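You operate a simulated robot arm through the tools that you are given. There is no shell and no other tool. Be economical: measure what you need, move in short steps, check, and stop when the job is done.

You run a simulated two-armed robot. Do the job below in one go: nothing can be reset, and whatever is moved stays where it is left.

TASK
Polish smudged cuvette 3 on the felt block and switch the meter off.
Fine: it is in the meter; rack it after and shut the lid.

It is judged by the outcome, as a careful person would: the job done as asked, and still so three seconds after it is handed in. It fails if anything else is knocked over, pushed out of place, dropped, spilled or broken. Lids that push on must go on centred and level and be pressed home; caps that screw on are set level and turned clockwise until they are tight.

THE ROBOT
Two 6-joint arms with two-finger parallel grippers on one trunk, on a base that drives. Base frame: it is fixed to the floor where the robot stands at the start and does not move with it; the origin is under the middle of the robot, x ahead of it, y to its left, z up; the surface under the hand at the start is at about z = 0.9. Units: m, degrees, N and s.
The left shoulder is at the start at [0.08, 0.216, 1.571], the right one opposite. With the tool pointing down near the work surface each hand reaches from about 0.1 to 0.72 m from the robot's upright axis, wherever it stands, measured 20 degrees to its own side. Places, roughly: cells of the cuvette rack [0.5, -0.1, 0.9]; meter lid [0.6, 0.1, 1]; meter switch [0.5, 0.1, 1]. Payload 3.43 kg a hand.
The TCP of each hand is the grasp point between the finger pads, 0.03 m short of the fingertips. In the tool frame z runs along the fingers and y along their closing line. Largest opening 0.094 m; finger width 0.028, thickness 0.01; the body of the gripper, 0.05 by 0.096 m, starts 0.055 m behind the TCP.
Orientation is that of the tool frame in the base frame, as a unit quaternion [x, y, z, w]. With the fingers straight down and closing along the base's y, the tool's x points along the base's -x, its y along +y and its z along -z.

THE INTERFACE
- The arms move only by the tool nudge_tool. It takes "left_motion", "right_motion" or both (then of equal length, played together; a hand with none holds still); each is a list of rows, each an object (a shift or turn left out is 0, a gripper value left out holds the last) with "rotation": the turn, a rotation vector about the base's x, y, z in degrees, a list of three; "slide": the shift along the base's x, y, z in m, a list of three; "claw": the finger opening in m, from 0 to 0.094. In form: [{"rotation": [wx, wy, wz], "slide": [dx, dy, dz], "claw": claw}, ...]. A call has 1 to 20 rows; each row shifts and turns the commanded pose from where the row before left it. A row lasts 0.2 s, in which the tool goes at most 0.05 m and 8.6 degrees; a call with a longer step from one row to the next is refused whole, and so is a gripper value outside its range. Where a pose cannot be reached the arm comes as near as it can. A force on the tool above 90 N (or 10 N above the force at the start of the call, whichever is more), or a blocked arm, ends the call early, and 0.2 s more pass. The fingers move at their own pace (about 0.072 m/s each) and stop on an object; they squeeze with about 26 N. The grip force told is the motor's: it shows also when the fingers shut on nothing. Time passes only in rows, and 0.2 s behind the last, so rows that do not move let the fingers close. The reply holds the time, the measured pose of the TCP, the force on the tool along the base axes, the opening and the grip force, in the units named above and with some noise, with the torque about the TCP (base axes, N m) and any sound that the robot's microphone picked up.
- Cameras (640 x 400 px; columns grow to the right, rows downward): "scene" is now at [0.0966, 0.0105, 1.7178]; the picture's right is [0.14, -0.99, 0.00], its down [-0.85, -0.12, -0.52] and it looks along [0.51, 0.07, -0.86] (base axes); focal length 252 px, centre (320, 200). "left" rides on the left gripper at [0.076, -0.014, -0.102] in its tool frame; the picture's right is [0.18, 0.98, 0.00], its down [-0.75, 0.14, -0.64] and it looks along [-0.63, 0.12, 0.77] (tool axes); focal length 243 px, centre (320, 200). "right" rides on the right gripper at [0.076, 0.014, -0.103] in its tool frame; the picture's right is [-0.18, 0.98, 0.00], its down [-0.75, -0.14, -0.64] and it looks along [-0.63, -0.12, 0.77] (tool axes); focal length 243 px, centre (320, 200). There is no depth. A picture from a camera that has moved, and an enlarged one, comes with that camera's place and axes in the base frame and with its lens.
- capture(camera): a new picture of that camera. It takes no simulated time.
- lift_body(by): slides the trunk up (or, below 0, down) by that many m; the arms and the scene camera ride with it, the base frame stays. It gives what a move gives, with no picture.
- steer(legs): drives the robot by 1 to 6 legs, each [ahead, left, turn to the left] in m, m and degrees, along the robot's own axes; the way and the turn of a leg run together, so that a leg with both is an arc; at most 1.5 m and 180 degrees a leg. The arms and the cameras ride along, it lands a little off, and it stops where it bumps. It gives what a move gives.
- aim_head(pan, tilt): turns the head with the scene camera to pan (to the left, within 86 degrees either way) and tilt (down, from -29 to 69), counted from straight ahead of the robot. It gives what a move gives.
- inspect(camera, box): a new picture of the part [left, top, right, bottom] of that camera's present view, enlarged. It takes no simulated time.
- finish_job(): hands the job in; it is judged then, once.

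Work in short steps. Places have to be worked out from the pictures, the camera data and where the tool is seen: move nearer, look again, correct. Check each grasp and each placing, and mend what went wrong. You have 120 turns and 88 pictures in all, those below and enlarged ones among them. Open the grippers and draw the arms clear of the work before you hand the job in, unless the task says otherwise; then end with one line.

The tools are called as name(argument=value, ...) on one line, values as JSON. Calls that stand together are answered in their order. nudge_tool: Moves the arms, as the interface text tells. Its arguments: {"type":"object","properties":{"left_motion":{"type":"array","items":{"type":"object","properties":{"rotation":{"type":"array","items":{"type":"number"}},"slide":{"type":"array","items":{"type":"number"}},"claw":{"type":"number"}}}},"right_motion":{"type":"array","items":{"type":"object","properties":{"rotation":{"type":"array","items":{"type":"number"}},"slide":{"type":"array","items":{"type":"number"}},"claw":{"type":"number"}}}}},"required":[]} The other tools are called the same way: lift_body (by) slides the trunk up or down; steer (legs) drives the base; aim_head (pan, tilt) turns the head that bears the scene camera; capture (camera) takes a picture; inspect (camera, box) takes an enlarged picture of a part of a camera's view; finish_job () hands the job in.

At the start:

```text
time_s: 0.0
left_tool_pos: [0.3671, 0.1336, 1.0001]
left_tool_rot: [-0.001, 1.0, 0.0, -0.001]
left_ft_force: [-0.4, -0.8, 0.1]
left_torque: [-0.02, 0.02, -0.02]
left_grip_width: 0.0937
left_finger_force: 0.0
right_tool_pos: [0.4097, -0.2122, 1.0001]
right_tool_rot: [0.0, 1.0, -0.002, 0.001]
right_ft_force: [-0.2, 0.5, 0.2]
right_torque: [0.01, 0.03, 0.0]
right_grip_width: 0.0939
right_finger_force: 0.0
trunk travel left (down, up): [-0.801, 0.039]
robot x, y, heading: [-0.0014, 0.0007, -0.2]
head pan, tilt: [8.1, 58.9]
```

scene: 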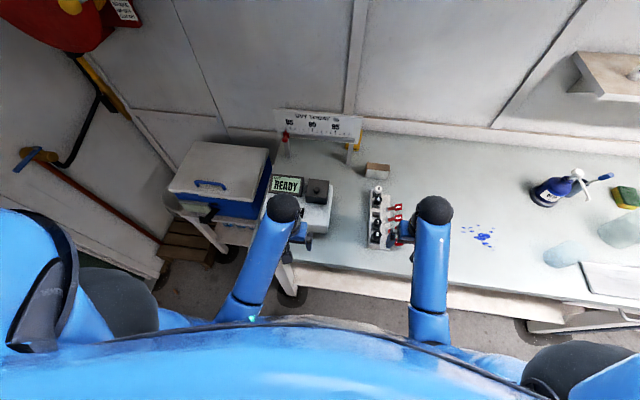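
right: 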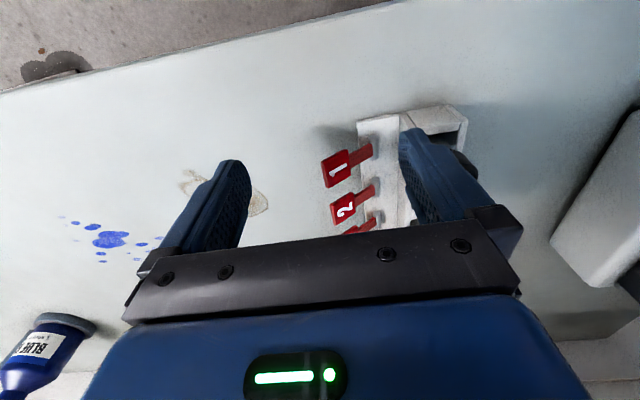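
left: 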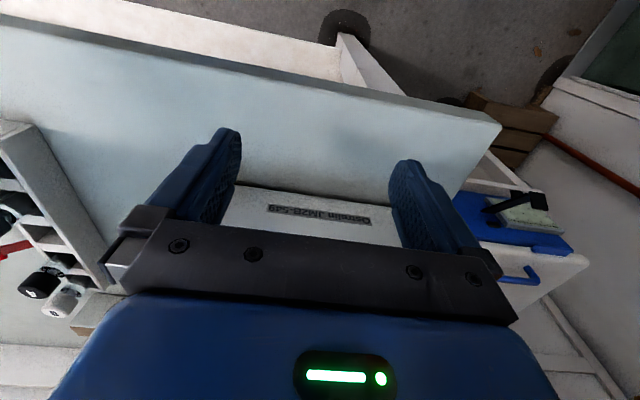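

The meter reads READY, the rack is to its right. I enlarge the meter and rack areas in the scene view.

inspect(camera="scene", box=[250, 90, 410, 260])

inspect(camera="left", box=[0, 100, 320, 400])

```text
2.35 times, centred on (330, 175) of scene
camera zoom: at [0.0966, 0.0105, 1.7178], right [0.14, -0.99, 0.0], down [-0.85, -0.12, -0.52], along [0.51, 0.07, -0.86], focal length 593 px, centre (296, 259)
```

zoom: 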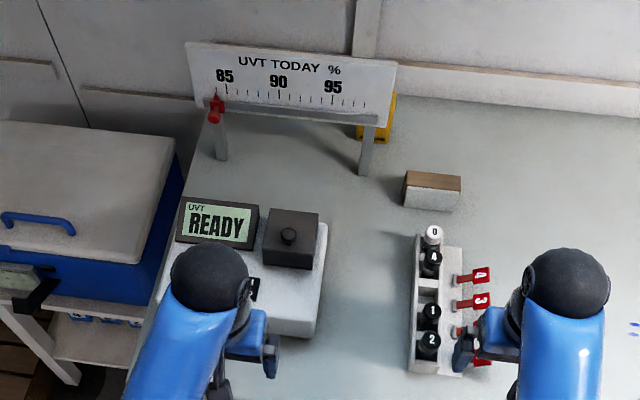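

```text
1.33 times, centred on (160, 250) of left
camera zoom: at [0.29, 0.1186, 1.1028], right [-0.18, 0.98, 0.0], down [0.75, 0.14, 0.64], along [0.63, 0.12, -0.77], focal length 324 px, centre (533, 133)
```

zoom: 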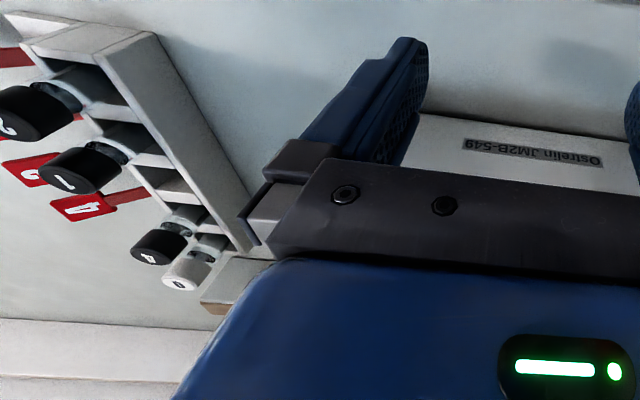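

Rack cells run along x; the empty cell appears to be next to flag 3. The arms hide the meter's front, so I raise both and move them outward.

nudge_tool(left_motion=[{"slide": [0, 0, 0.05]}, {"slide": [0, 0, 0.05]}, {"slide": [-0.03, 0.03, 0.02]}, {"slide": [-0.03, 0.04, 0]}, {"slide": [-0.02, 0.04, 0]}], right_motion=[{"slide": [0, 0, 0.05]}, {"slide": [0, 0, 0.05]}, {"slide": [-0.03, -0.03, 0.02]}, {"slide": [-0.03, -0.04, 0]}, {"slide": [-0.02, -0.04, 0]}])

inspect(camera="scene", box=[250, 150, 350, 250])

inspect(camera="scene", box=[330, 150, 430, 260])

capture(camera="right")

```text
time_s: 1.2
left_tool_pos: [0.2838, 0.2434, 1.0054]
left_tool_rot: [0.0, 1.0, -0.001, 0.0]
left_ft_force: [0.4, -0.7, 0.6]
left_torque: [0.03, -0.02, 0.0]
left_grip_width: 0.0943
left_finger_force: 0.0
left hand out of reach, approached as far as the arm can: row 1, 2, 3
right_tool_pos: [0.3287, -0.3193, 1.0035]
right_tool_rot: [-0.001, 1.0, 0.0, 0.001]
right_ft_force: [-1.1, 0.1, -0.2]
right_torque: [0.03, 0.02, -0.01]
right_grip_width: 0.0941
right_finger_force: 0.0
right hand out of reach, approached as far as the arm can: row 1, 2, 3
trunk travel left (down, up): [-0.801, 0.039]
robot x, y, heading: [-0.0014, -0.0016, -0.1]
head pan, tilt: [8.1, 58.9]
```

```text
4.00 times, centred on (300, 200) of scene
camera zoom: at [0.0964, 0.0098, 1.7178], right [0.14, -0.99, 0.0], down [-0.85, -0.12, -0.52], along [0.51, 0.07, -0.86], focal length 1009 px, centre (400, 200)
```

zoom: 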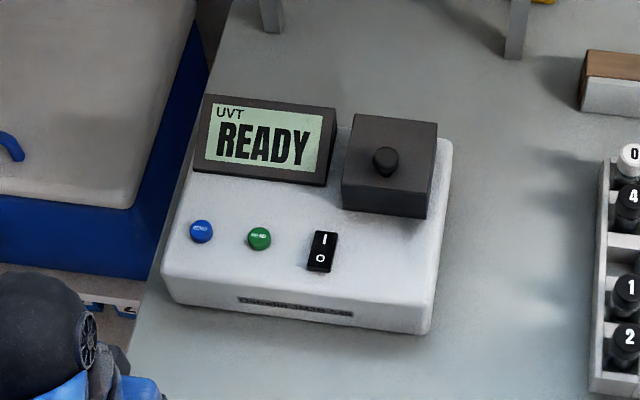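

```text
3.64 times, centred on (380, 205) of scene
camera zoom: at [0.0964, 0.0098, 1.7178], right [0.14, -0.99, 0.0], down [-0.85, -0.12, -0.52], along [0.51, 0.07, -0.86], focal length 917 px, centre (102, 182)
```

zoom: 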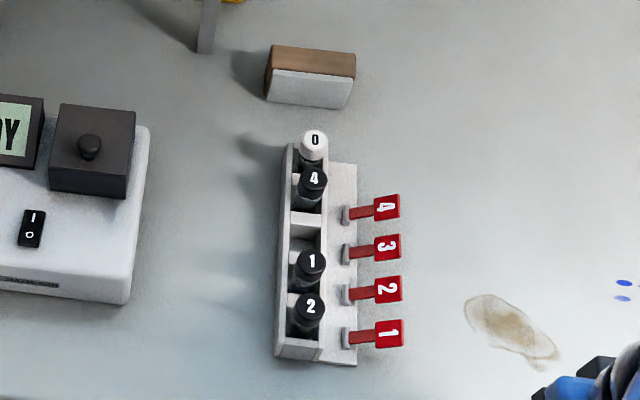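

```text
80 pictures are left
camera right: at [0.2519, -0.307, 1.1056], right [0.18, 0.98, 0.0], down [0.75, -0.14, 0.64], along [0.63, -0.12, -0.77], focal length 243 px, centre (320, 200)
```

right: 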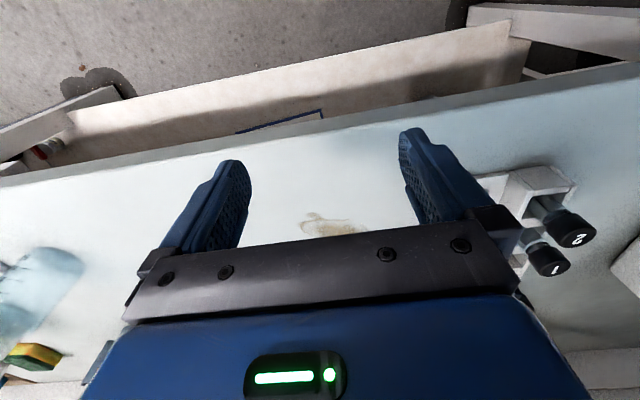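

The meter has buttons, a rocker switch (I side on now), a display and a dark lid with a knob. The upward moves were limited; I test how high the left hand can rise farther out.

nudge_tool(left_motion=[{"slide": [0.04, -0.01, 0.01]}, {"slide": [0.04, -0.01, 0.03]}, {"slide": [0, 0, 0.05]}, {"slide": [0, 0, 0.04]}], right_motion=[{"slide": [0.04, 0, 0.01]}, {"slide": [0.04, 0, 0.03]}, {"slide": [0.04, 0, 0.04]}, {"slide": [0.0, 0, 0.04]}])

capture(camera="scene")

```text
refused: row 2 steps farther than a row can; nothing moved
```

```text
79 pictures are left
camera scene: at [0.0964, 0.0098, 1.7178], right [0.14, -0.99, 0.0], down [-0.85, -0.12, -0.52], along [0.51, 0.07, -0.86], focal length 252 px, centre (320, 200)
```

scene: 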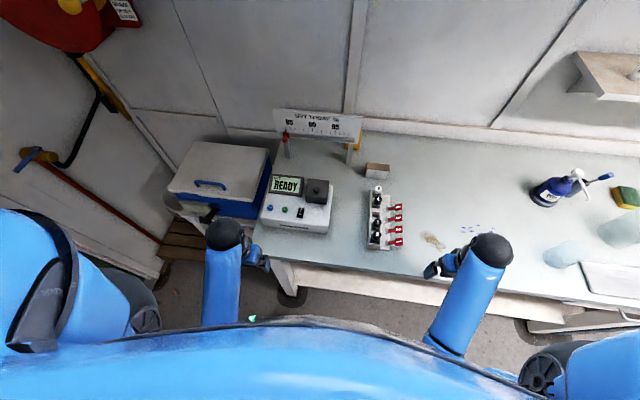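

Same test with smaller rows.

nudge_tool(left_motion=[{"slide": [0.04, -0.01, 0.01]}, {"slide": [0.04, 0, 0.02]}, {"slide": [0, 0, 0.04]}, {"slide": [0, 0, 0.04]}], right_motion=[{"slide": [0.04, 0, 0.01]}, {"slide": [0.04, 0, 0.02]}, {"slide": [0.03, 0, 0.03]}, {"slide": [0.0, 0, 0.04]}])

```text
time_s: 2.2
left_tool_pos: [0.36, 0.2318, 1.0027]
left_tool_rot: [-0.001, 1.0, 0.0, 0.002]
left_ft_force: [-0.6, -0.3, 0.0]
left_torque: [-0.01, -0.02, 0.02]
left_grip_width: 0.0937
left_finger_force: 0.0
left hand out of reach, approached as far as the arm can: row 1, 2, 3, 4
right_tool_pos: [0.4525, -0.3251, 1.014]
right_tool_rot: [0.0, 1.0, -0.001, 0.002]
right_ft_force: [-0.7, 0.4, 0.5]
right_torque: [0.0, 0.01, -0.01]
right_grip_width: 0.0941
right_finger_force: 0.0
right hand out of reach, approached as far as the arm can: row 1, 2, 3, 4
trunk travel left (down, up): [-0.801, 0.039]
robot x, y, heading: [0.0027, -0.0004, -0.0]
head pan, tilt: [8.1, 58.9]
```

The ceiling for a straight-down hand is about 1.0 here and rises farther out. I raise the trunk fully for more room.

lift_body(by=0.038)

nudge_tool(left_motion=[{"slide": [0, 0, 0.04]}, {"slide": [0, 0, 0.03]}], right_motion=[{"slide": [0.04, 0, 0.03]}, {"slide": [0.04, 0, 0.03]}])

```text
time_s: 3.0
left_tool_pos: [0.3611, 0.232, 1.0409]
left_tool_rot: [0.0, 1.0, 0.0, 0.001]
left_ft_force: [-0.2, 0.9, 0.5]
left_torque: [0.0, -0.02, -0.01]
left_grip_width: 0.0942
left_finger_force: 0.1
right_tool_pos: [0.4538, -0.3256, 1.051]
right_tool_rot: [0.0, 1.0, -0.001, 0.002]
right_ft_force: [0.1, -0.3, -1.0]
right_torque: [-0.02, -0.04, 0.02]
right_grip_width: 0.0942
right_finger_force: 0.1
trunk travel left (down, up): [-0.839, 0.001]
robot x, y, heading: [0.0008, -0.0046, 0.2]
head pan, tilt: [8.1, 58.9]
```

```text
time_s: 3.6
left_tool_pos: [0.3635, 0.2314, 1.0397]
left_tool_rot: [0.0, 1.0, 0.0, 0.0]
left_ft_force: [0.0, 0.3, 0.1]
left_torque: [0.06, 0.0, 0.0]
left_grip_width: 0.094
left_finger_force: 0.1
left hand out of reach, approached as far as the arm can: row 1, 2
right_tool_pos: [0.5469, -0.328, 1.0847]
right_tool_rot: [0.0, 1.0, -0.002, 0.001]
right_ft_force: [-0.6, -0.3, -0.1]
right_torque: [0.01, -0.02, 0.01]
right_grip_width: 0.0939
right_finger_force: 0.0
right hand out of reach, approached as far as the arm can: row 1, 2
trunk travel left (down, up): [-0.839, 0.001]
robot x, y, heading: [-0.0031, 0.0011, 0.3]
head pan, tilt: [8.1, 58.9]
```

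Farther out gives more height. I bring the left hand over the front of the meter as high as it goes and look with its camera.

nudge_tool(left_motion=[{"slide": [0.03, -0.03, 0.02]}, {"slide": [0.03, -0.03, 0.02]}, {"slide": [0.02, -0.03, 0.02]}])

capture(camera="left")

capture(camera="scene")

```text
time_s: 4.4
left_tool_pos: [0.4472, 0.1408, 1.0481]
left_tool_rot: [0.001, 1.0, 0.0, 0.002]
left_ft_force: [-0.1, 0.4, 0.1]
left_torque: [0.04, -0.01, 0.0]
left_grip_width: 0.0941
left_finger_force: 0.1
left hand out of reach, approached as far as the arm can: row 1, 2, 3
right_tool_pos: [0.5467, -0.3277, 1.0849]
right_tool_rot: [0.0, 1.0, -0.001, 0.002]
right_ft_force: [0.5, 0.2, 0.2]
right_torque: [-0.04, 0.03, -0.01]
right_grip_width: 0.0938
right_finger_force: 0.1
trunk travel left (down, up): [-0.839, 0.001]
robot x, y, heading: [0.0012, -0.0003, -0.2]
head pan, tilt: [8.1, 58.9]
```

```text
78 pictures are left
camera left: at [0.3705, 0.1254, 1.1502], right [-0.18, 0.98, 0.0], down [0.75, 0.14, 0.65], along [0.63, 0.12, -0.76], focal length 243 px, centre (320, 200)
```

left: 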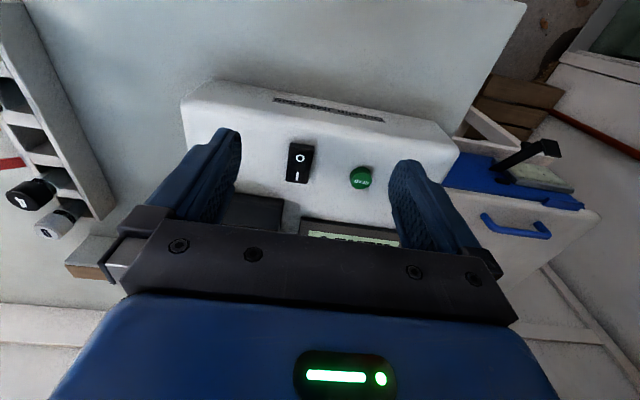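

```text
77 pictures are left
camera scene: at [0.0988, 0.0093, 1.7557], right [0.14, -0.99, 0.0], down [-0.85, -0.12, -0.51], along [0.51, 0.07, -0.86], focal length 252 px, centre (320, 200)
```

scene: 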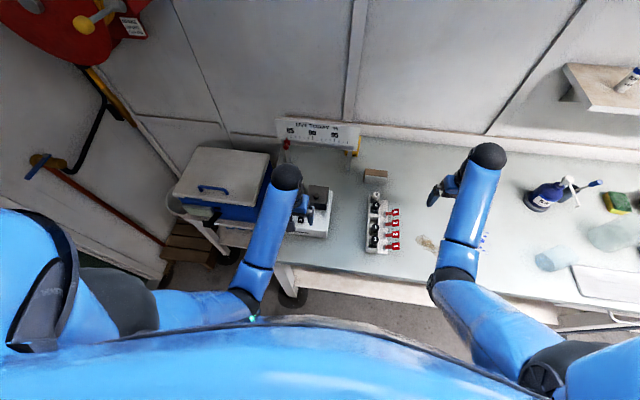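

Switch triangulates to about (0.484, 0.129, 0.967). Now I bring the right hand high over the gap between rack and meter to see the lid, rack and block from another angle, and draw the left hand back.

nudge_tool(left_motion=[{"slide": [-0.03, 0.03, 0]}, {"slide": [-0.03, 0.03, 0]}, {"slide": [-0.02, 0.04, 0]}, {}, {}, {}], right_motion=[{"slide": [0, 0.045, 0.02]}, {"slide": [0, 0.045, 0.02]}, {"slide": [0, 0.045, 0.01]}, {"slide": [0, 0.045, 0.01]}, {"slide": [0, 0.045, 0.01]}, {"slide": [0, 0.045, 0]}])

capture(camera="right")

```text
time_s: 5.8
left_tool_pos: [0.368, 0.242, 1.0421]
left_tool_rot: [0.0, 1.0, -0.001, 0.002]
left_ft_force: [0.0, -0.3, -0.1]
left_torque: [-0.02, 0.01, -0.01]
left_grip_width: 0.0939
left_finger_force: 0.1
left hand out of reach, approached as far as the arm can: row 1
right_tool_pos: [0.574, -0.0572, 1.1026]
right_tool_rot: [0.0, 1.0, -0.003, 0.001]
right_ft_force: [0.9, -0.3, 0.0]
right_torque: [0.01, 0.02, -0.03]
right_grip_width: 0.0939
right_finger_force: 0.1
right hand out of reach, approached as far as the arm can: row 1, 2, 3, 4, 5
trunk travel left (down, up): [-0.839, 0.001]
robot x, y, heading: [0.0006, 0.001, -0.1]
head pan, tilt: [8.1, 58.9]
```

```text
76 pictures are left
camera right: at [0.4968, -0.0432, 1.2051], right [0.18, 0.98, 0.0], down [0.75, -0.14, 0.64], along [0.63, -0.12, -0.76], focal length 243 px, centre (320, 200)
```

right: 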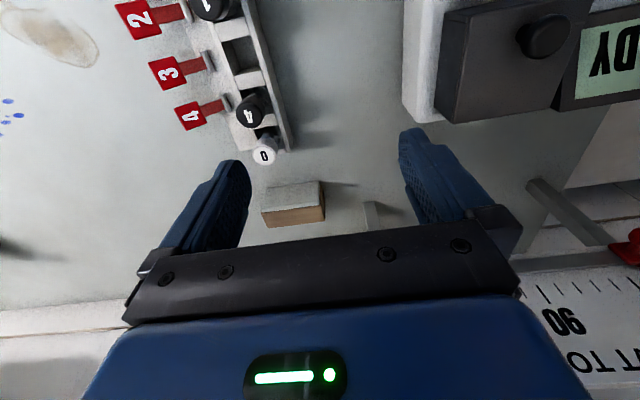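

The lid knob triangulates to about (0.537, 0.083, 1.035). I enlarge the felt block and rack in this view.

inspect(camera="right", box=[140, 0, 340, 125])

inspect(camera="right", box=[230, 120, 390, 240])

inspect(camera="right", box=[390, 0, 640, 140])

inspect(camera="scene", box=[260, 110, 420, 210])

```text
3.20 times, centred on (240, 62) of right
camera zoom: at [0.4968, -0.0432, 1.2051], right [0.18, 0.98, 0.0], down [0.75, -0.14, 0.64], along [0.63, -0.12, -0.76], focal length 776 px, centre (576, 640)
```

zoom: 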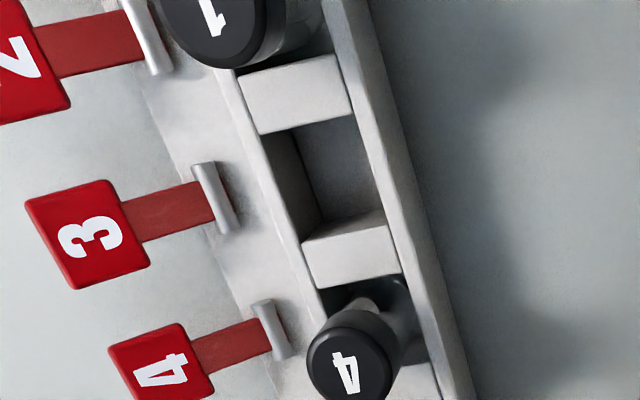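

```text
3.33 times, centred on (310, 180) of right
camera zoom: at [0.4968, -0.0432, 1.2051], right [0.18, 0.98, 0.0], down [0.75, -0.14, 0.64], along [0.63, -0.12, -0.76], focal length 809 px, centre (353, 267)
```

zoom: 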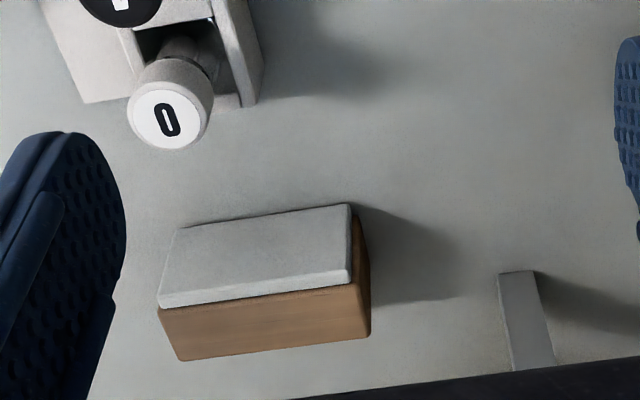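

```text
2.56 times, centred on (515, 70) of right
camera zoom: at [0.4968, -0.0432, 1.2051], right [0.18, 0.98, 0.0], down [0.75, -0.14, 0.64], along [0.63, -0.12, -0.76], focal length 621 px, centre (-179, 533)
```

zoom: 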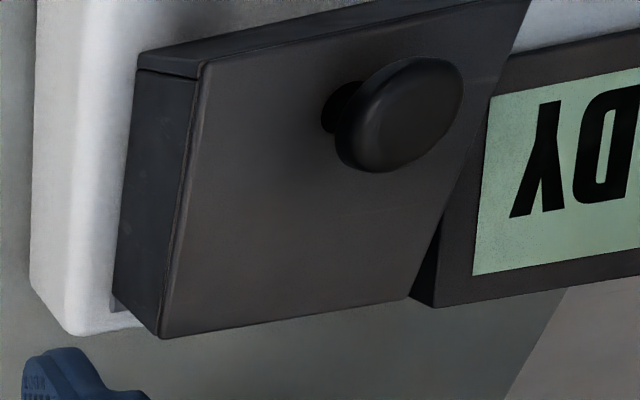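

```text
4.00 times, centred on (340, 160) of scene
camera zoom: at [0.0966, 0.013, 1.7558], right [0.14, -0.99, 0.0], down [-0.85, -0.12, -0.52], along [0.51, 0.07, -0.86], focal length 1009 px, centre (240, 360)
```

zoom: 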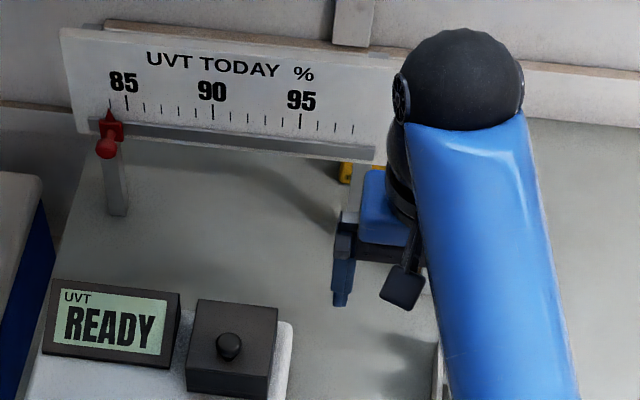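

Felt is the block's near vertical face: x≈0.7125, y −0.168…−0.086, z 0.90…0.953. I move the right hand aside, and bring the left hand above the lid knob with fingers partly closed.

nudge_tool(right_motion=[{"slide": [0, -0.045, 0]}, {"slide": [0, -0.045, 0]}, {"slide": [0, -0.045, 0]}, {"slide": [0, -0.045, 0]}, {"slide": [0, -0.04, 0]}], left_motion=[{"slide": [0.04, -0.025, 0.01], "claw": 0.05}, {"slide": [0.035, -0.03, 0.02]}, {"slide": [0.035, -0.03, 0.02]}, {"slide": [0.03, -0.03, 0.02]}, {"slide": [0.014, -0.03, 0.01]}])

capture(camera="left")

capture(camera="right")

```text
refused: row 2 steps farther than a row can; nothing moved
```

```text
71 pictures are left
camera left: at [0.2892, 0.2276, 1.144], right [-0.18, 0.98, 0.0], down [0.75, 0.14, 0.65], along [0.64, 0.12, -0.76], focal length 243 px, centre (320, 200)
```

left: 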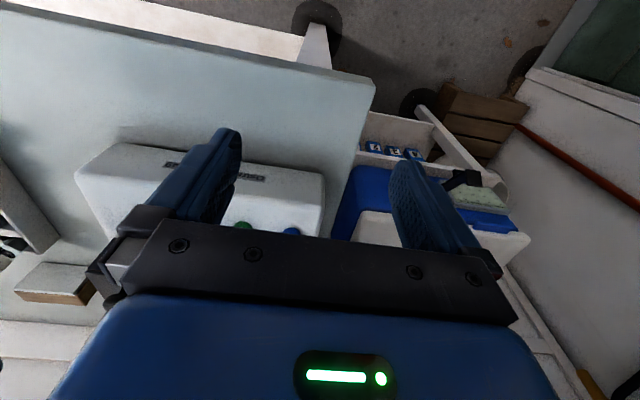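

```text
70 pictures are left
camera right: at [0.4968, -0.0432, 1.2051], right [0.18, 0.98, 0.0], down [0.75, -0.14, 0.64], along [0.63, -0.12, -0.76], focal length 243 px, centre (320, 200)
```

right: 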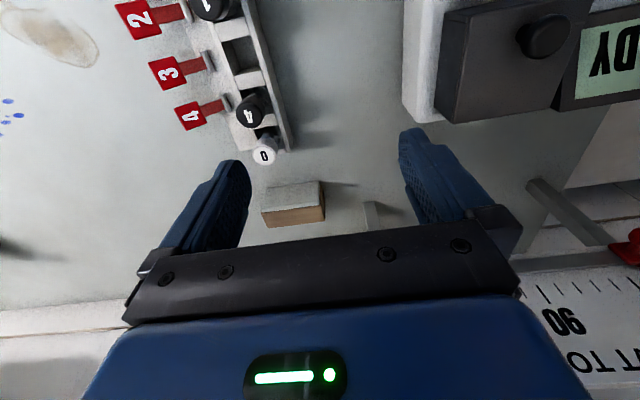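

The move was refused for a step slightly over 0.05; I redo it with smaller rows.

nudge_tool(right_motion=[{"slide": [0, -0.045, 0]}, {"slide": [0, -0.045, 0]}, {"slide": [0, -0.045, 0]}, {"slide": [0, -0.045, 0]}, {"slide": [0, -0.04, 0]}, {}], left_motion=[{"slide": [0.03, -0.025, 0.01], "claw": 0.05}, {"slide": [0.03, -0.027, 0.01]}, {"slide": [0.03, -0.027, 0.01]}, {"slide": [0.03, -0.027, 0.01]}, {"slide": [0.03, -0.027, 0.01]}, {"slide": [0.019, -0.026, 0]}])

capture(camera="left")

```text
time_s: 7.2
left_tool_pos: [0.5402, 0.0812, 1.0707]
left_tool_rot: [0.0, 1.0, 0.0, 0.001]
left_ft_force: [0.9, 0.0, -0.1]
left_torque: [0.01, 0.03, 0.0]
left_grip_width: 0.0505
left_finger_force: 0.1
left hand out of reach, approached as far as the arm can: row 1, 2, 3
right_tool_pos: [0.5769, -0.2783, 1.0988]
right_tool_rot: [0.0, 1.0, -0.001, 0.002]
right_ft_force: [-0.8, -0.4, 0.2]
right_torque: [-0.01, 0.01, 0.0]
right_grip_width: 0.0942
right_finger_force: 0.1
right hand out of reach, approached as far as the arm can: row 2
trunk travel left (down, up): [-0.839, 0.001]
robot x, y, heading: [0.0011, -0.0016, -0.1]
head pan, tilt: [8.1, 58.9]
```

```text
69 pictures are left
camera left: at [0.4631, 0.0673, 1.1736], right [-0.18, 0.98, 0.0], down [0.75, 0.14, 0.64], along [0.63, 0.12, -0.77], focal length 243 px, centre (320, 200)
```

left: 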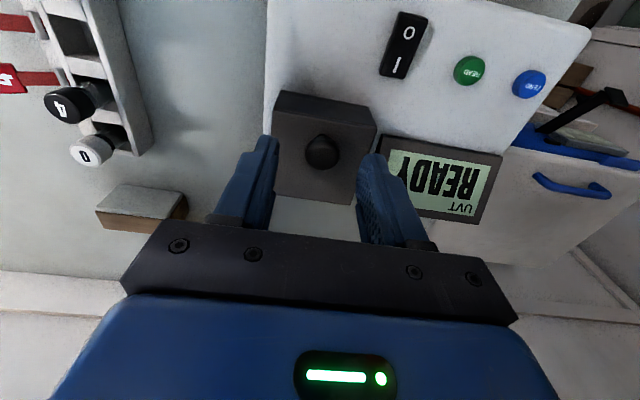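

Knob is centred at about (0.539, 0.082). I lower so that fingertips reach z≈1.02 and close gently.

nudge_tool(left_motion=[{"slide": [0, 0.001, -0.01]}, {"slide": [0, 0, -0.011]}, {"claw": 0.01}, {}, {}])

capture(camera="left")

```text
time_s: 8.4
left_tool_pos: [0.5373, 0.0841, 1.0485]
left_tool_rot: [-0.001, 1.0, 0.0, 0.001]
left_ft_force: [0.6, -1.4, -2.5]
left_torque: [-0.01, 0.09, 0.03]
left_grip_width: 0.0206
left_finger_force: 44.7
right_tool_pos: [0.5768, -0.2791, 1.0975]
right_tool_rot: [0.0, 1.0, -0.002, 0.003]
right_ft_force: [0.3, 0.5, -0.1]
right_torque: [0.02, 0.0, 0.01]
right_grip_width: 0.094
right_finger_force: 0.0
trunk travel left (down, up): [-0.839, 0.001]
robot x, y, heading: [0.0015, -0.001, -0.1]
head pan, tilt: [8.1, 58.9]
```

```text
68 pictures are left
camera left: at [0.4611, 0.0689, 1.152], right [-0.18, 0.98, 0.0], down [0.75, 0.14, 0.64], along [0.63, 0.12, -0.77], focal length 243 px, centre (320, 200)
```

left: 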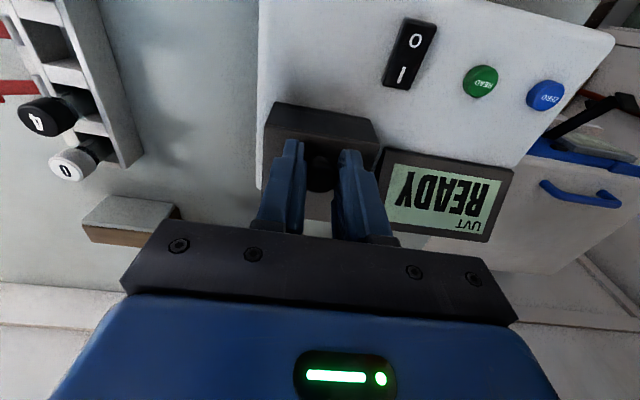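

The knob is gripped (20.6 mm). I lift by a few millimetres and read forces to learn whether it is lift-off or hinged.

nudge_tool(left_motion=[{"slide": [0, 0, 0.003]}, {"slide": [0, 0, 0.003]}, {}])

capture(camera="left")

```text
time_s: 9.2
left_tool_pos: [0.5404, 0.0834, 1.0523]
left_tool_rot: [0.0, 1.0, 0.0, -0.001]
left_ft_force: [5.1, -1.6, -24.5]
left_torque: [-0.02, 0.96, -0.03]
left_grip_width: 0.021
left_finger_force: 44.6
right_tool_pos: [0.58, -0.2777, 1.0958]
right_tool_rot: [0.001, 1.0, -0.001, 0.001]
right_ft_force: [-0.9, 0.3, -0.9]
right_torque: [0.03, 0.02, -0.03]
right_grip_width: 0.0939
right_finger_force: 0.0
trunk travel left (down, up): [-0.839, 0.001]
robot x, y, heading: [0.0046, 0.0007, -0.1]
head pan, tilt: [8.1, 58.9]
```

```text
67 pictures are left
camera left: at [0.4639, 0.0689, 1.1558], right [-0.18, 0.98, 0.0], down [0.75, 0.14, 0.64], along [0.63, 0.12, -0.77], focal length 243 px, centre (320, 200)
```

left: 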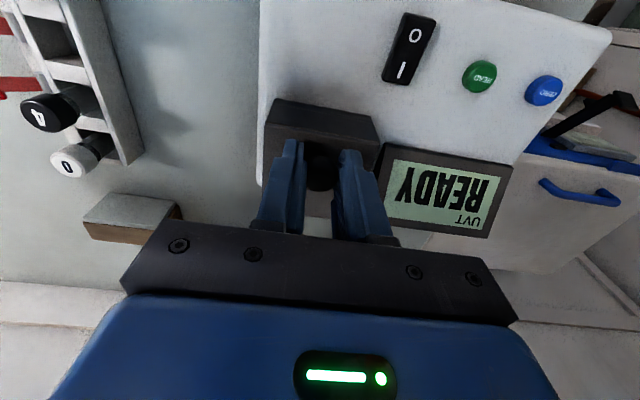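

Force −24 N with +0.96 N·m about y means a rear hinge about 39 mm behind the knob. I look closely at the lid for its seam.

inspect(camera="left", box=[240, 80, 400, 200])

inspect(camera="scene", box=[260, 160, 360, 240])

```text
3.33 times, centred on (320, 140) of left
camera zoom: at [0.4639, 0.0689, 1.1558], right [-0.18, 0.98, 0.0], down [0.75, 0.14, 0.64], along [0.63, 0.12, -0.77], focal length 809 px, centre (320, 400)
```

zoom: 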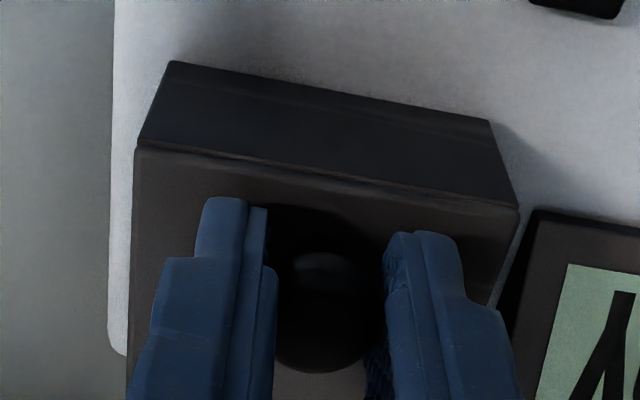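

```text
5.00 times, centred on (310, 200) of scene
camera zoom: at [0.1029, 0.0105, 1.7553], right [0.14, -0.99, 0.0], down [-0.85, -0.12, -0.51], along [0.51, 0.07, -0.86], focal length 1261 px, centre (370, 200)
```

zoom: 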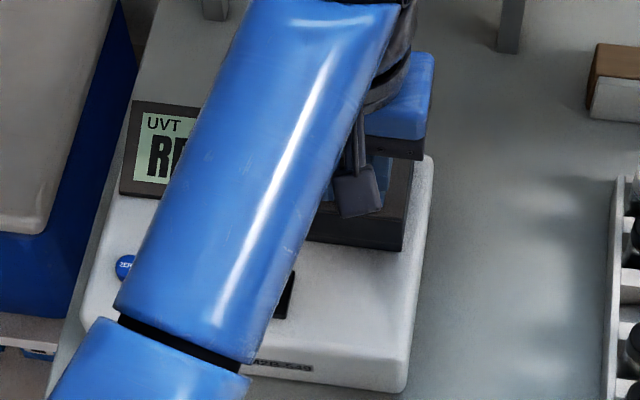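

The lid is a thin plate on a box, hinge about (x 0.578, z 1.005). I swing the hand about that hinge by 20 degrees in small rows.

nudge_tool(left_motion=[{"rotation": [0, 5, 0], "slide": [0.0043, 0, 0.002]}, {"rotation": [0, 5, 0], "slide": [0.0045, 0, 0.002]}, {"rotation": [0, 5, 0], "slide": [0.0048, 0, 0.0024]}, {"rotation": [0, 5, 0], "slide": [0.0049, 0, 0.002]}, {}])

capture(camera="left")

```text
time_s: 10.4
left_tool_pos: [0.5594, 0.0835, 1.0593]
left_tool_rot: [-0.001, 0.986, -0.001, -0.166]
left_ft_force: [-17.7, 20.2, 68.2]
left_torque: [0.51, -1.23, 0.53]
left_grip_width: 0.0208
left_finger_force: 45.1
left hand out of reach, approached as far as the arm can: row 2, 3, 4
right_tool_pos: [0.5656, -0.274, 1.1055]
right_tool_rot: [-0.001, 1.0, -0.003, 0.009]
right_ft_force: [-0.1, -0.2, 0.3]
right_torque: [-0.03, 0.01, -0.02]
right_grip_width: 0.0939
right_finger_force: 0.0
trunk travel left (down, up): [-0.839, 0.001]
robot x, y, heading: [0.0013, -0.002, 0.1]
head pan, tilt: [8.1, 58.9]
```

```text
64 pictures are left
camera left: at [0.5204, 0.069, 1.1814], right [-0.18, 0.98, 0.06], down [0.92, 0.14, 0.36], along [0.34, 0.12, -0.93], focal length 243 px, centre (320, 200)
```

left: 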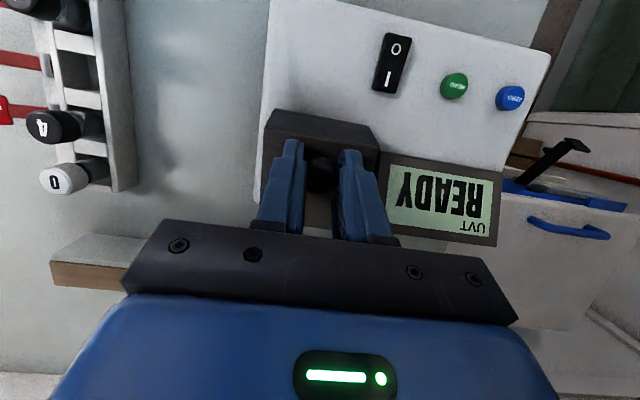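

The tool is pushed up with 68 N — something is being forced. I look at the lid before easing off.

inspect(camera="left", box=[240, 80, 400, 200])

```text
3.33 times, centred on (320, 140) of left
camera zoom: at [0.5204, 0.069, 1.1814], right [-0.18, 0.98, 0.06], down [0.92, 0.14, 0.36], along [0.34, 0.12, -0.93], focal length 809 px, centre (320, 400)
```

zoom: 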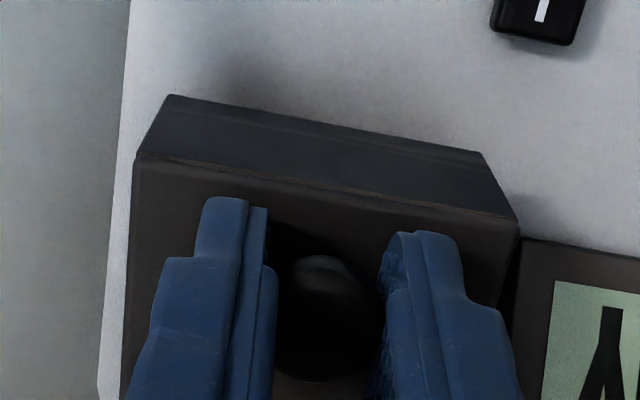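

The lid did swing partly with the hand, but the pose is beyond reach and it presses. I back off the tilt by 8 degrees to unload and read the forces.

nudge_tool(left_motion=[{"rotation": [0, -5, 0], "slide": [0, 0, 0.002]}, {"rotation": [0, -4, 0], "slide": [0, 0, 0.001]}, {}])

inspect(camera="left", box=[220, 60, 420, 210])

```text
time_s: 11.2
left_tool_pos: [0.5595, 0.0815, 1.0541]
left_tool_rot: [0.0, 0.995, 0.0, -0.095]
left_ft_force: [-29.0, 21.1, 32.4]
left_torque: [0.06, 1.0, -0.04]
left_grip_width: 0.0214
left_finger_force: 44.7
right_tool_pos: [0.5697, -0.2741, 1.1027]
right_tool_rot: [-0.002, 1.0, -0.003, 0.006]
right_ft_force: [-0.1, 0.7, -0.2]
right_torque: [0.03, 0.0, 0.0]
right_grip_width: 0.0941
right_finger_force: 0.0
trunk travel left (down, up): [-0.839, 0.001]
robot x, y, heading: [0.0019, -0.0004, 0.0]
head pan, tilt: [8.1, 58.9]
```

```text
2.67 times, centred on (320, 135) of left
camera zoom: at [0.5035, 0.0689, 1.1709], right [-0.18, 0.98, 0.04], down [0.86, 0.14, 0.49], along [0.47, 0.12, -0.87], focal length 647 px, centre (320, 373)
```

zoom: 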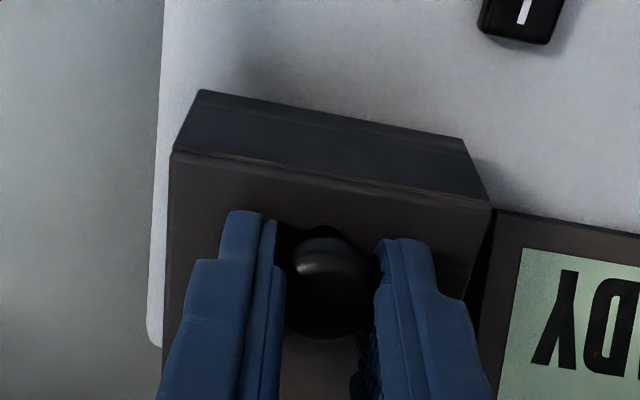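

Geometry now fits a box-shaped lid hinged at its back bottom edge (≈x 0.585, z 0.965), tilted about 10°. I ease up by 4 mm and to +y to relieve the load.

nudge_tool(left_motion=[{"slide": [0, 0.001, 0.003]}, {"slide": [0, 0.0015, 0.003]}, {}])

```text
time_s: 12.0
left_tool_pos: [0.5632, 0.0829, 1.0586]
left_tool_rot: [0.001, 0.995, -0.002, -0.095]
left_ft_force: [-14.9, 9.5, -3.0]
left_torque: [0.06, 1.33, -0.04]
left_grip_width: 0.0208
left_finger_force: 45.1
right_tool_pos: [0.5745, -0.2769, 1.0987]
right_tool_rot: [0.0, 1.0, -0.002, 0.003]
right_ft_force: [-0.2, 0.2, -0.4]
right_torque: [0.01, -0.02, 0.0]
right_grip_width: 0.0942
right_finger_force: 0.0
trunk travel left (down, up): [-0.839, 0.001]
robot x, y, heading: [0.0032, 0.0011, 0.2]
head pan, tilt: [8.1, 58.9]
```

Loads are now small. I continue along the arc with a little tilt.

nudge_tool(left_motion=[{"rotation": [0, 3, 0], "slide": [0.0072, 0.0007, 0.002]}, {"rotation": [0, 3, 0], "slide": [0.0072, 0.0005, 0.0015]}, {"rotation": [0, 3, 0], "slide": [0.0072, 0, 0.001]}, {}])

capture(camera="left")

```text
time_s: 13.0
left_tool_pos: [0.5862, 0.0831, 1.0636]
left_tool_rot: [0.001, 0.985, -0.001, -0.171]
left_ft_force: [-13.2, 3.5, 4.2]
left_torque: [0.01, 1.09, -0.09]
left_grip_width: 0.021
left_finger_force: 44.8
right_tool_pos: [0.5732, -0.2771, 1.1002]
right_tool_rot: [-0.001, 1.0, -0.001, 0.004]
right_ft_force: [-0.2, -0.3, -0.4]
right_torque: [0.04, 0.0, -0.02]
right_grip_width: 0.094
right_finger_force: 0.1
trunk travel left (down, up): [-0.839, 0.001]
robot x, y, heading: [0.0006, -0.0024, -0.2]
head pan, tilt: [8.1, 58.9]
```

```text
61 pictures are left
camera left: at [0.5487, 0.0691, 1.1869], right [-0.17, 0.98, 0.06], down [0.93, 0.14, 0.35], along [0.34, 0.12, -0.93], focal length 243 px, centre (320, 200)
```

left: 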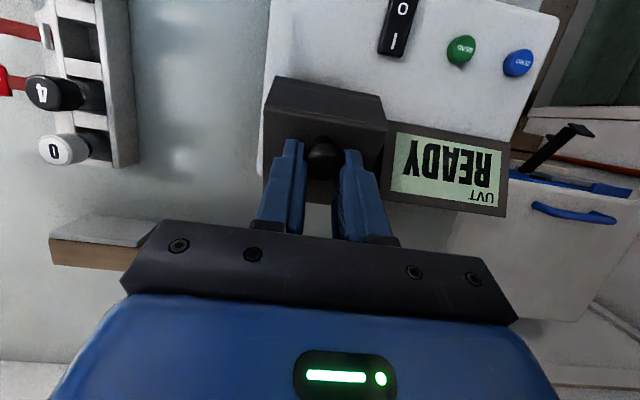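

Opened about 31° smoothly. I continue along the arc another ~25°.

nudge_tool(left_motion=[{"rotation": [0, 2, 0], "slide": [0.0075, 0, 0.0003]}, {"rotation": [0, 2, 0], "slide": [0.0075, 0, -0.0005]}, {"rotation": [0, 2, 0], "slide": [0.0075, 0, -0.001]}, {"rotation": [0, 2, 0], "slide": [0.0075, 0, -0.002]}, {"rotation": [0, 2, 0], "slide": [0.0072, 0, -0.003]}, {}])

capture(camera="left")

```text
time_s: 14.4
left_tool_pos: [0.5983, 0.0825, 1.0659]
left_tool_rot: [0.0, 0.966, -0.001, -0.257]
left_ft_force: [13.4, -23.0, -15.8]
left_torque: [-0.07, -1.29, 0.22]
left_grip_width: 0.0211
left_finger_force: 45.0
left hand out of reach, approached as far as the arm can: row 3, 4, 5
right_tool_pos: [0.578, -0.2838, 1.0955]
right_tool_rot: [0.001, 1.0, 0.001, 0.002]
right_ft_force: [1.3, 0.3, 0.1]
right_torque: [0.01, -0.01, 0.0]
right_grip_width: 0.0938
right_finger_force: 0.0
trunk travel left (down, up): [-0.839, 0.001]
robot x, y, heading: [0.004, 0.0003, 0.0]
head pan, tilt: [8.1, 58.9]
```

```text
60 pictures are left
camera left: at [0.5852, 0.069, 1.1926], right [-0.16, 0.98, 0.09], down [0.97, 0.14, 0.18], along [0.17, 0.12, -0.98], focal length 243 px, centre (320, 200)
```

left: 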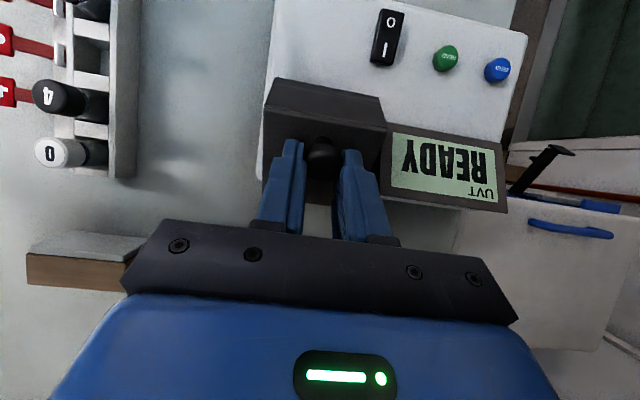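

The tilt runs out of reach. I take some tilt back while continuing forward, letting the knob pivot in the pads.

nudge_tool(left_motion=[{"rotation": [0, -4, 0], "slide": [0, 0, -0.001]}, {"rotation": [0, -4, 0], "slide": [0, 0, -0.001]}, {"rotation": [0, -4, 0], "slide": [0, 0, -0.001]}, {}])

capture(camera="left")

```text
time_s: 15.4
left_tool_pos: [0.5932, 0.0832, 1.0662]
left_tool_rot: [0.001, 0.988, 0.001, -0.155]
left_ft_force: [-15.4, -28.3, 3.3]
left_torque: [-0.15, 1.36, 0.22]
left_grip_width: 0.0209
left_finger_force: 44.7
right_tool_pos: [0.5735, -0.2836, 1.0992]
right_tool_rot: [0.0, 1.0, 0.001, 0.004]
right_ft_force: [0.4, 0.1, -0.2]
right_torque: [0.02, 0.01, -0.02]
right_grip_width: 0.0938
right_finger_force: 0.1
trunk travel left (down, up): [-0.839, 0.001]
robot x, y, heading: [0.0023, 0.0057, 0.3]
head pan, tilt: [8.1, 58.9]
```

```text
59 pictures are left
camera left: at [0.5526, 0.069, 1.1878], right [-0.17, 0.98, 0.06], down [0.91, 0.14, 0.38], along [0.37, 0.12, -0.92], focal length 243 px, centre (320, 200)
```

left: 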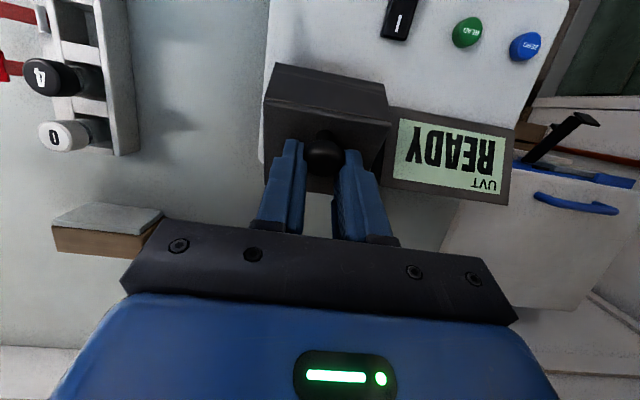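

I correct y slightly and continue forward along the arc without more tilt.

nudge_tool(left_motion=[{"slide": [0.007, -0.001, 0]}, {"slide": [0.007, -0.0005, -0.0005]}, {"slide": [0.007, 0, -0.001]}, {"slide": [0.007, 0, -0.002]}, {}])

capture(camera="left")

```text
time_s: 16.6
left_tool_pos: [0.623, 0.0842, 1.0642]
left_tool_rot: [0.0, 0.988, 0.001, -0.153]
left_ft_force: [-10.2, -24.0, 15.4]
left_torque: [-0.05, 1.29, 0.33]
left_grip_width: 0.0207
left_finger_force: 45.0
right_tool_pos: [0.572, -0.2825, 1.098]
right_tool_rot: [0.0, 1.0, 0.001, 0.003]
right_ft_force: [0.5, -0.3, 0.3]
right_torque: [-0.05, 0.01, -0.01]
right_grip_width: 0.0938
right_finger_force: 0.1
trunk travel left (down, up): [-0.839, 0.001]
robot x, y, heading: [-0.0003, -0.0019, -0.0]
head pan, tilt: [8.1, 58.9]
```

```text
58 pictures are left
camera left: at [0.5806, 0.0689, 1.1858], right [-0.17, 0.98, 0.06], down [0.91, 0.14, 0.38], along [0.37, 0.12, -0.92], focal length 243 px, centre (320, 200)
```

left: 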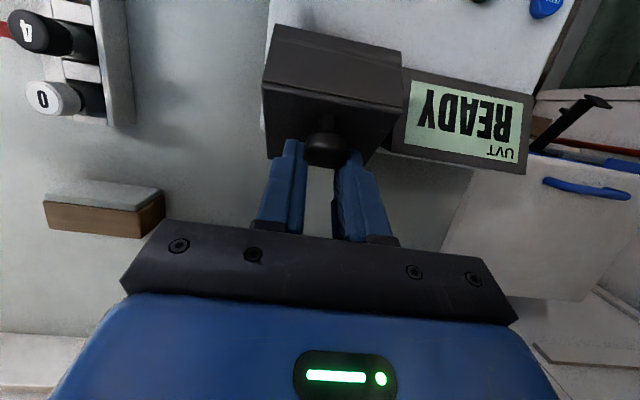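

The lid is at about 57°. I continue along the arc, forward and now downward.

nudge_tool(left_motion=[{"slide": [0.0095, -0.001, -0.003]}, {"slide": [0.0095, -0.0005, -0.0055]}, {"slide": [0.0087, 0, -0.007]}, {"slide": [0.0073, 0, -0.008]}, {}])

capture(camera="left")

capture(camera="scene")

```text
time_s: 17.8
left_tool_pos: [0.6363, 0.093, 1.0454]
left_tool_rot: [0.0, 0.988, 0.0, -0.156]
left_ft_force: [-0.6, -0.3, 0.5]
left_torque: [-0.02, 0.0, 0.0]
left_grip_width: 0.01
left_finger_force: 0.1
left hand out of reach, approached as far as the arm can: row 2, 3, 4
right_tool_pos: [0.5767, -0.2779, 1.0974]
right_tool_rot: [0.001, 1.0, -0.002, 0.002]
right_ft_force: [0.3, 1.0, -0.3]
right_torque: [0.01, 0.01, -0.01]
right_grip_width: 0.0943
right_finger_force: 0.0
trunk travel left (down, up): [-0.839, 0.001]
robot x, y, heading: [0.0034, -0.0017, -0.1]
head pan, tilt: [8.1, 58.9]
```

```text
57 pictures are left
camera left: at [0.5948, 0.0798, 1.1691], right [-0.18, 0.98, 0.06], down [0.91, 0.14, 0.38], along [0.36, 0.12, -0.92], focal length 243 px, centre (320, 200)
```

left: 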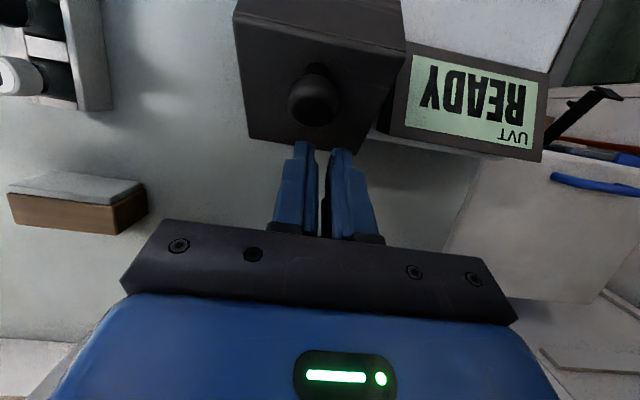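

```text
56 pictures are left
camera scene: at [0.0989, 0.0121, 1.7556], right [0.14, -0.99, 0.0], down [-0.85, -0.12, -0.51], along [0.51, 0.07, -0.86], focal length 252 px, centre (320, 200)
```

scene: 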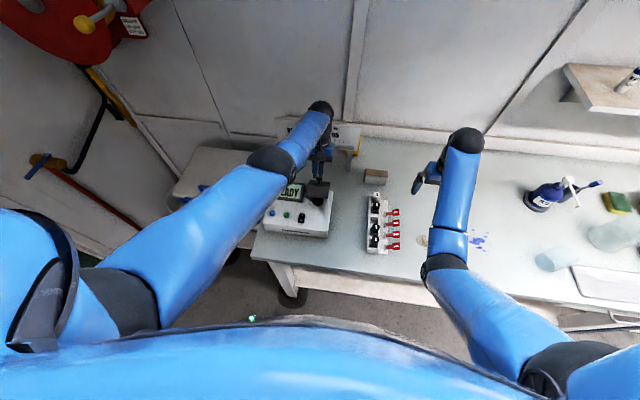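

The knob slipped out of the fingers. I check where the lid rests now.

inspect(camera="scene", box=[260, 150, 360, 240])

inspect(camera="left", box=[200, 0, 440, 150])

```text
4.44 times, centred on (310, 195) of scene
camera zoom: at [0.0989, 0.0121, 1.7556], right [0.14, -0.99, 0.0], down [-0.85, -0.12, -0.51], along [0.51, 0.07, -0.86], focal length 1121 px, centre (364, 222)
```

zoom: 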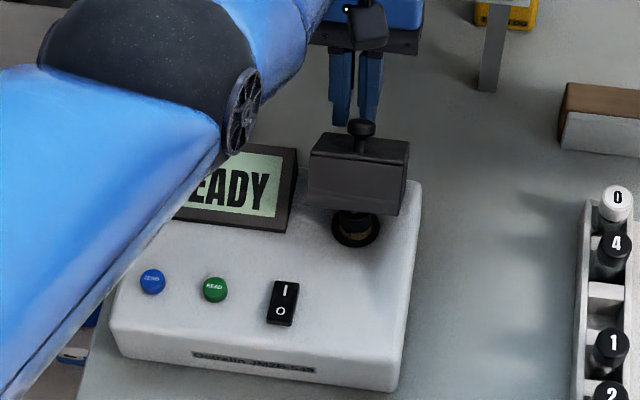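

```text
2.67 times, centred on (320, 75) of left
camera zoom: at [0.5948, 0.0798, 1.1691], right [-0.18, 0.98, 0.06], down [0.91, 0.14, 0.38], along [0.36, 0.12, -0.92], focal length 647 px, centre (320, 533)
```

zoom: 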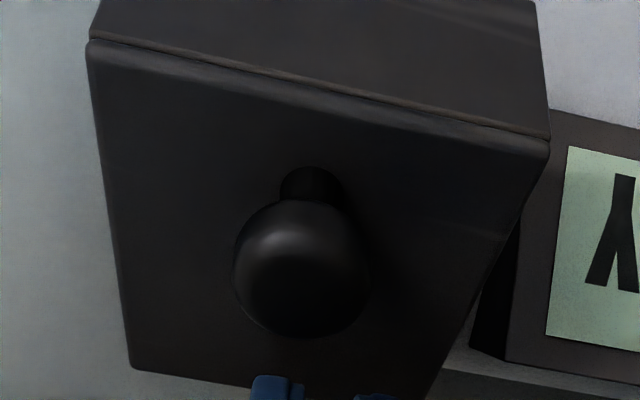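

The lid stays open at about 60° with the well showing. I bring the left hand up, sideways around the lid and back in front, undoing the tilt, to then push it fully open and view the well.

nudge_tool(left_motion=[{"slide": [0.005, 0, 0.03]}, {"rotation": [0, -6, 0], "slide": [0, 0.03, 0.02]}, {"rotation": [0, -6, 0], "slide": [0, 0.045, 0]}, {"rotation": [0, -6, 0], "slide": [-0.04, 0.01, 0]}, {"slide": [-0.045, 0, 0]}, {"slide": [-0.045, 0, 0]}, {"slide": [-0.035, -0.02, 0]}, {"slide": [0, -0.035, 0]}, {"slide": [0, -0.035, 0]}])

capture(camera="left")

```text
time_s: 19.8
left_tool_pos: [0.4905, 0.0846, 1.0586]
left_tool_rot: [0.0, 1.0, 0.001, 0.002]
left_ft_force: [-0.5, -0.2, -0.4]
left_torque: [0.01, 0.02, -0.02]
left_grip_width: 0.0099
left_finger_force: 0.0
left hand out of reach, approached as far as the arm can: row 5, 6, 7
right_tool_pos: [0.5769, -0.2788, 1.0973]
right_tool_rot: [0.0, 1.0, -0.001, 0.003]
right_ft_force: [-0.2, -0.2, 0.2]
right_torque: [0.01, 0.03, 0.03]
right_grip_width: 0.0941
right_finger_force: 0.0
trunk travel left (down, up): [-0.839, 0.001]
robot x, y, heading: [0.0008, -0.0001, -0.0]
head pan, tilt: [8.1, 58.9]
```

```text
53 pictures are left
camera left: at [0.4144, 0.0698, 1.1617], right [-0.18, 0.98, 0.0], down [0.75, 0.14, 0.64], along [0.63, 0.12, -0.76], focal length 243 px, centre (320, 200)
```

left: 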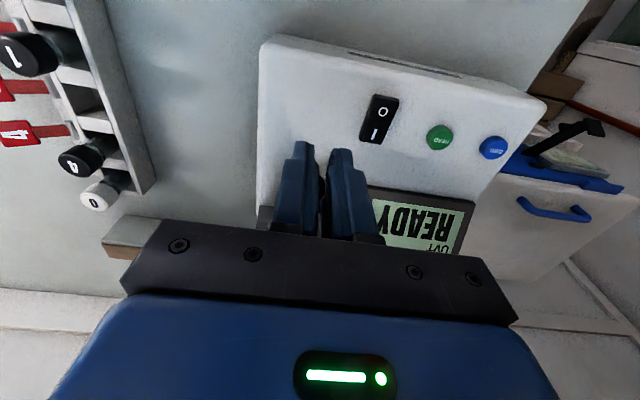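

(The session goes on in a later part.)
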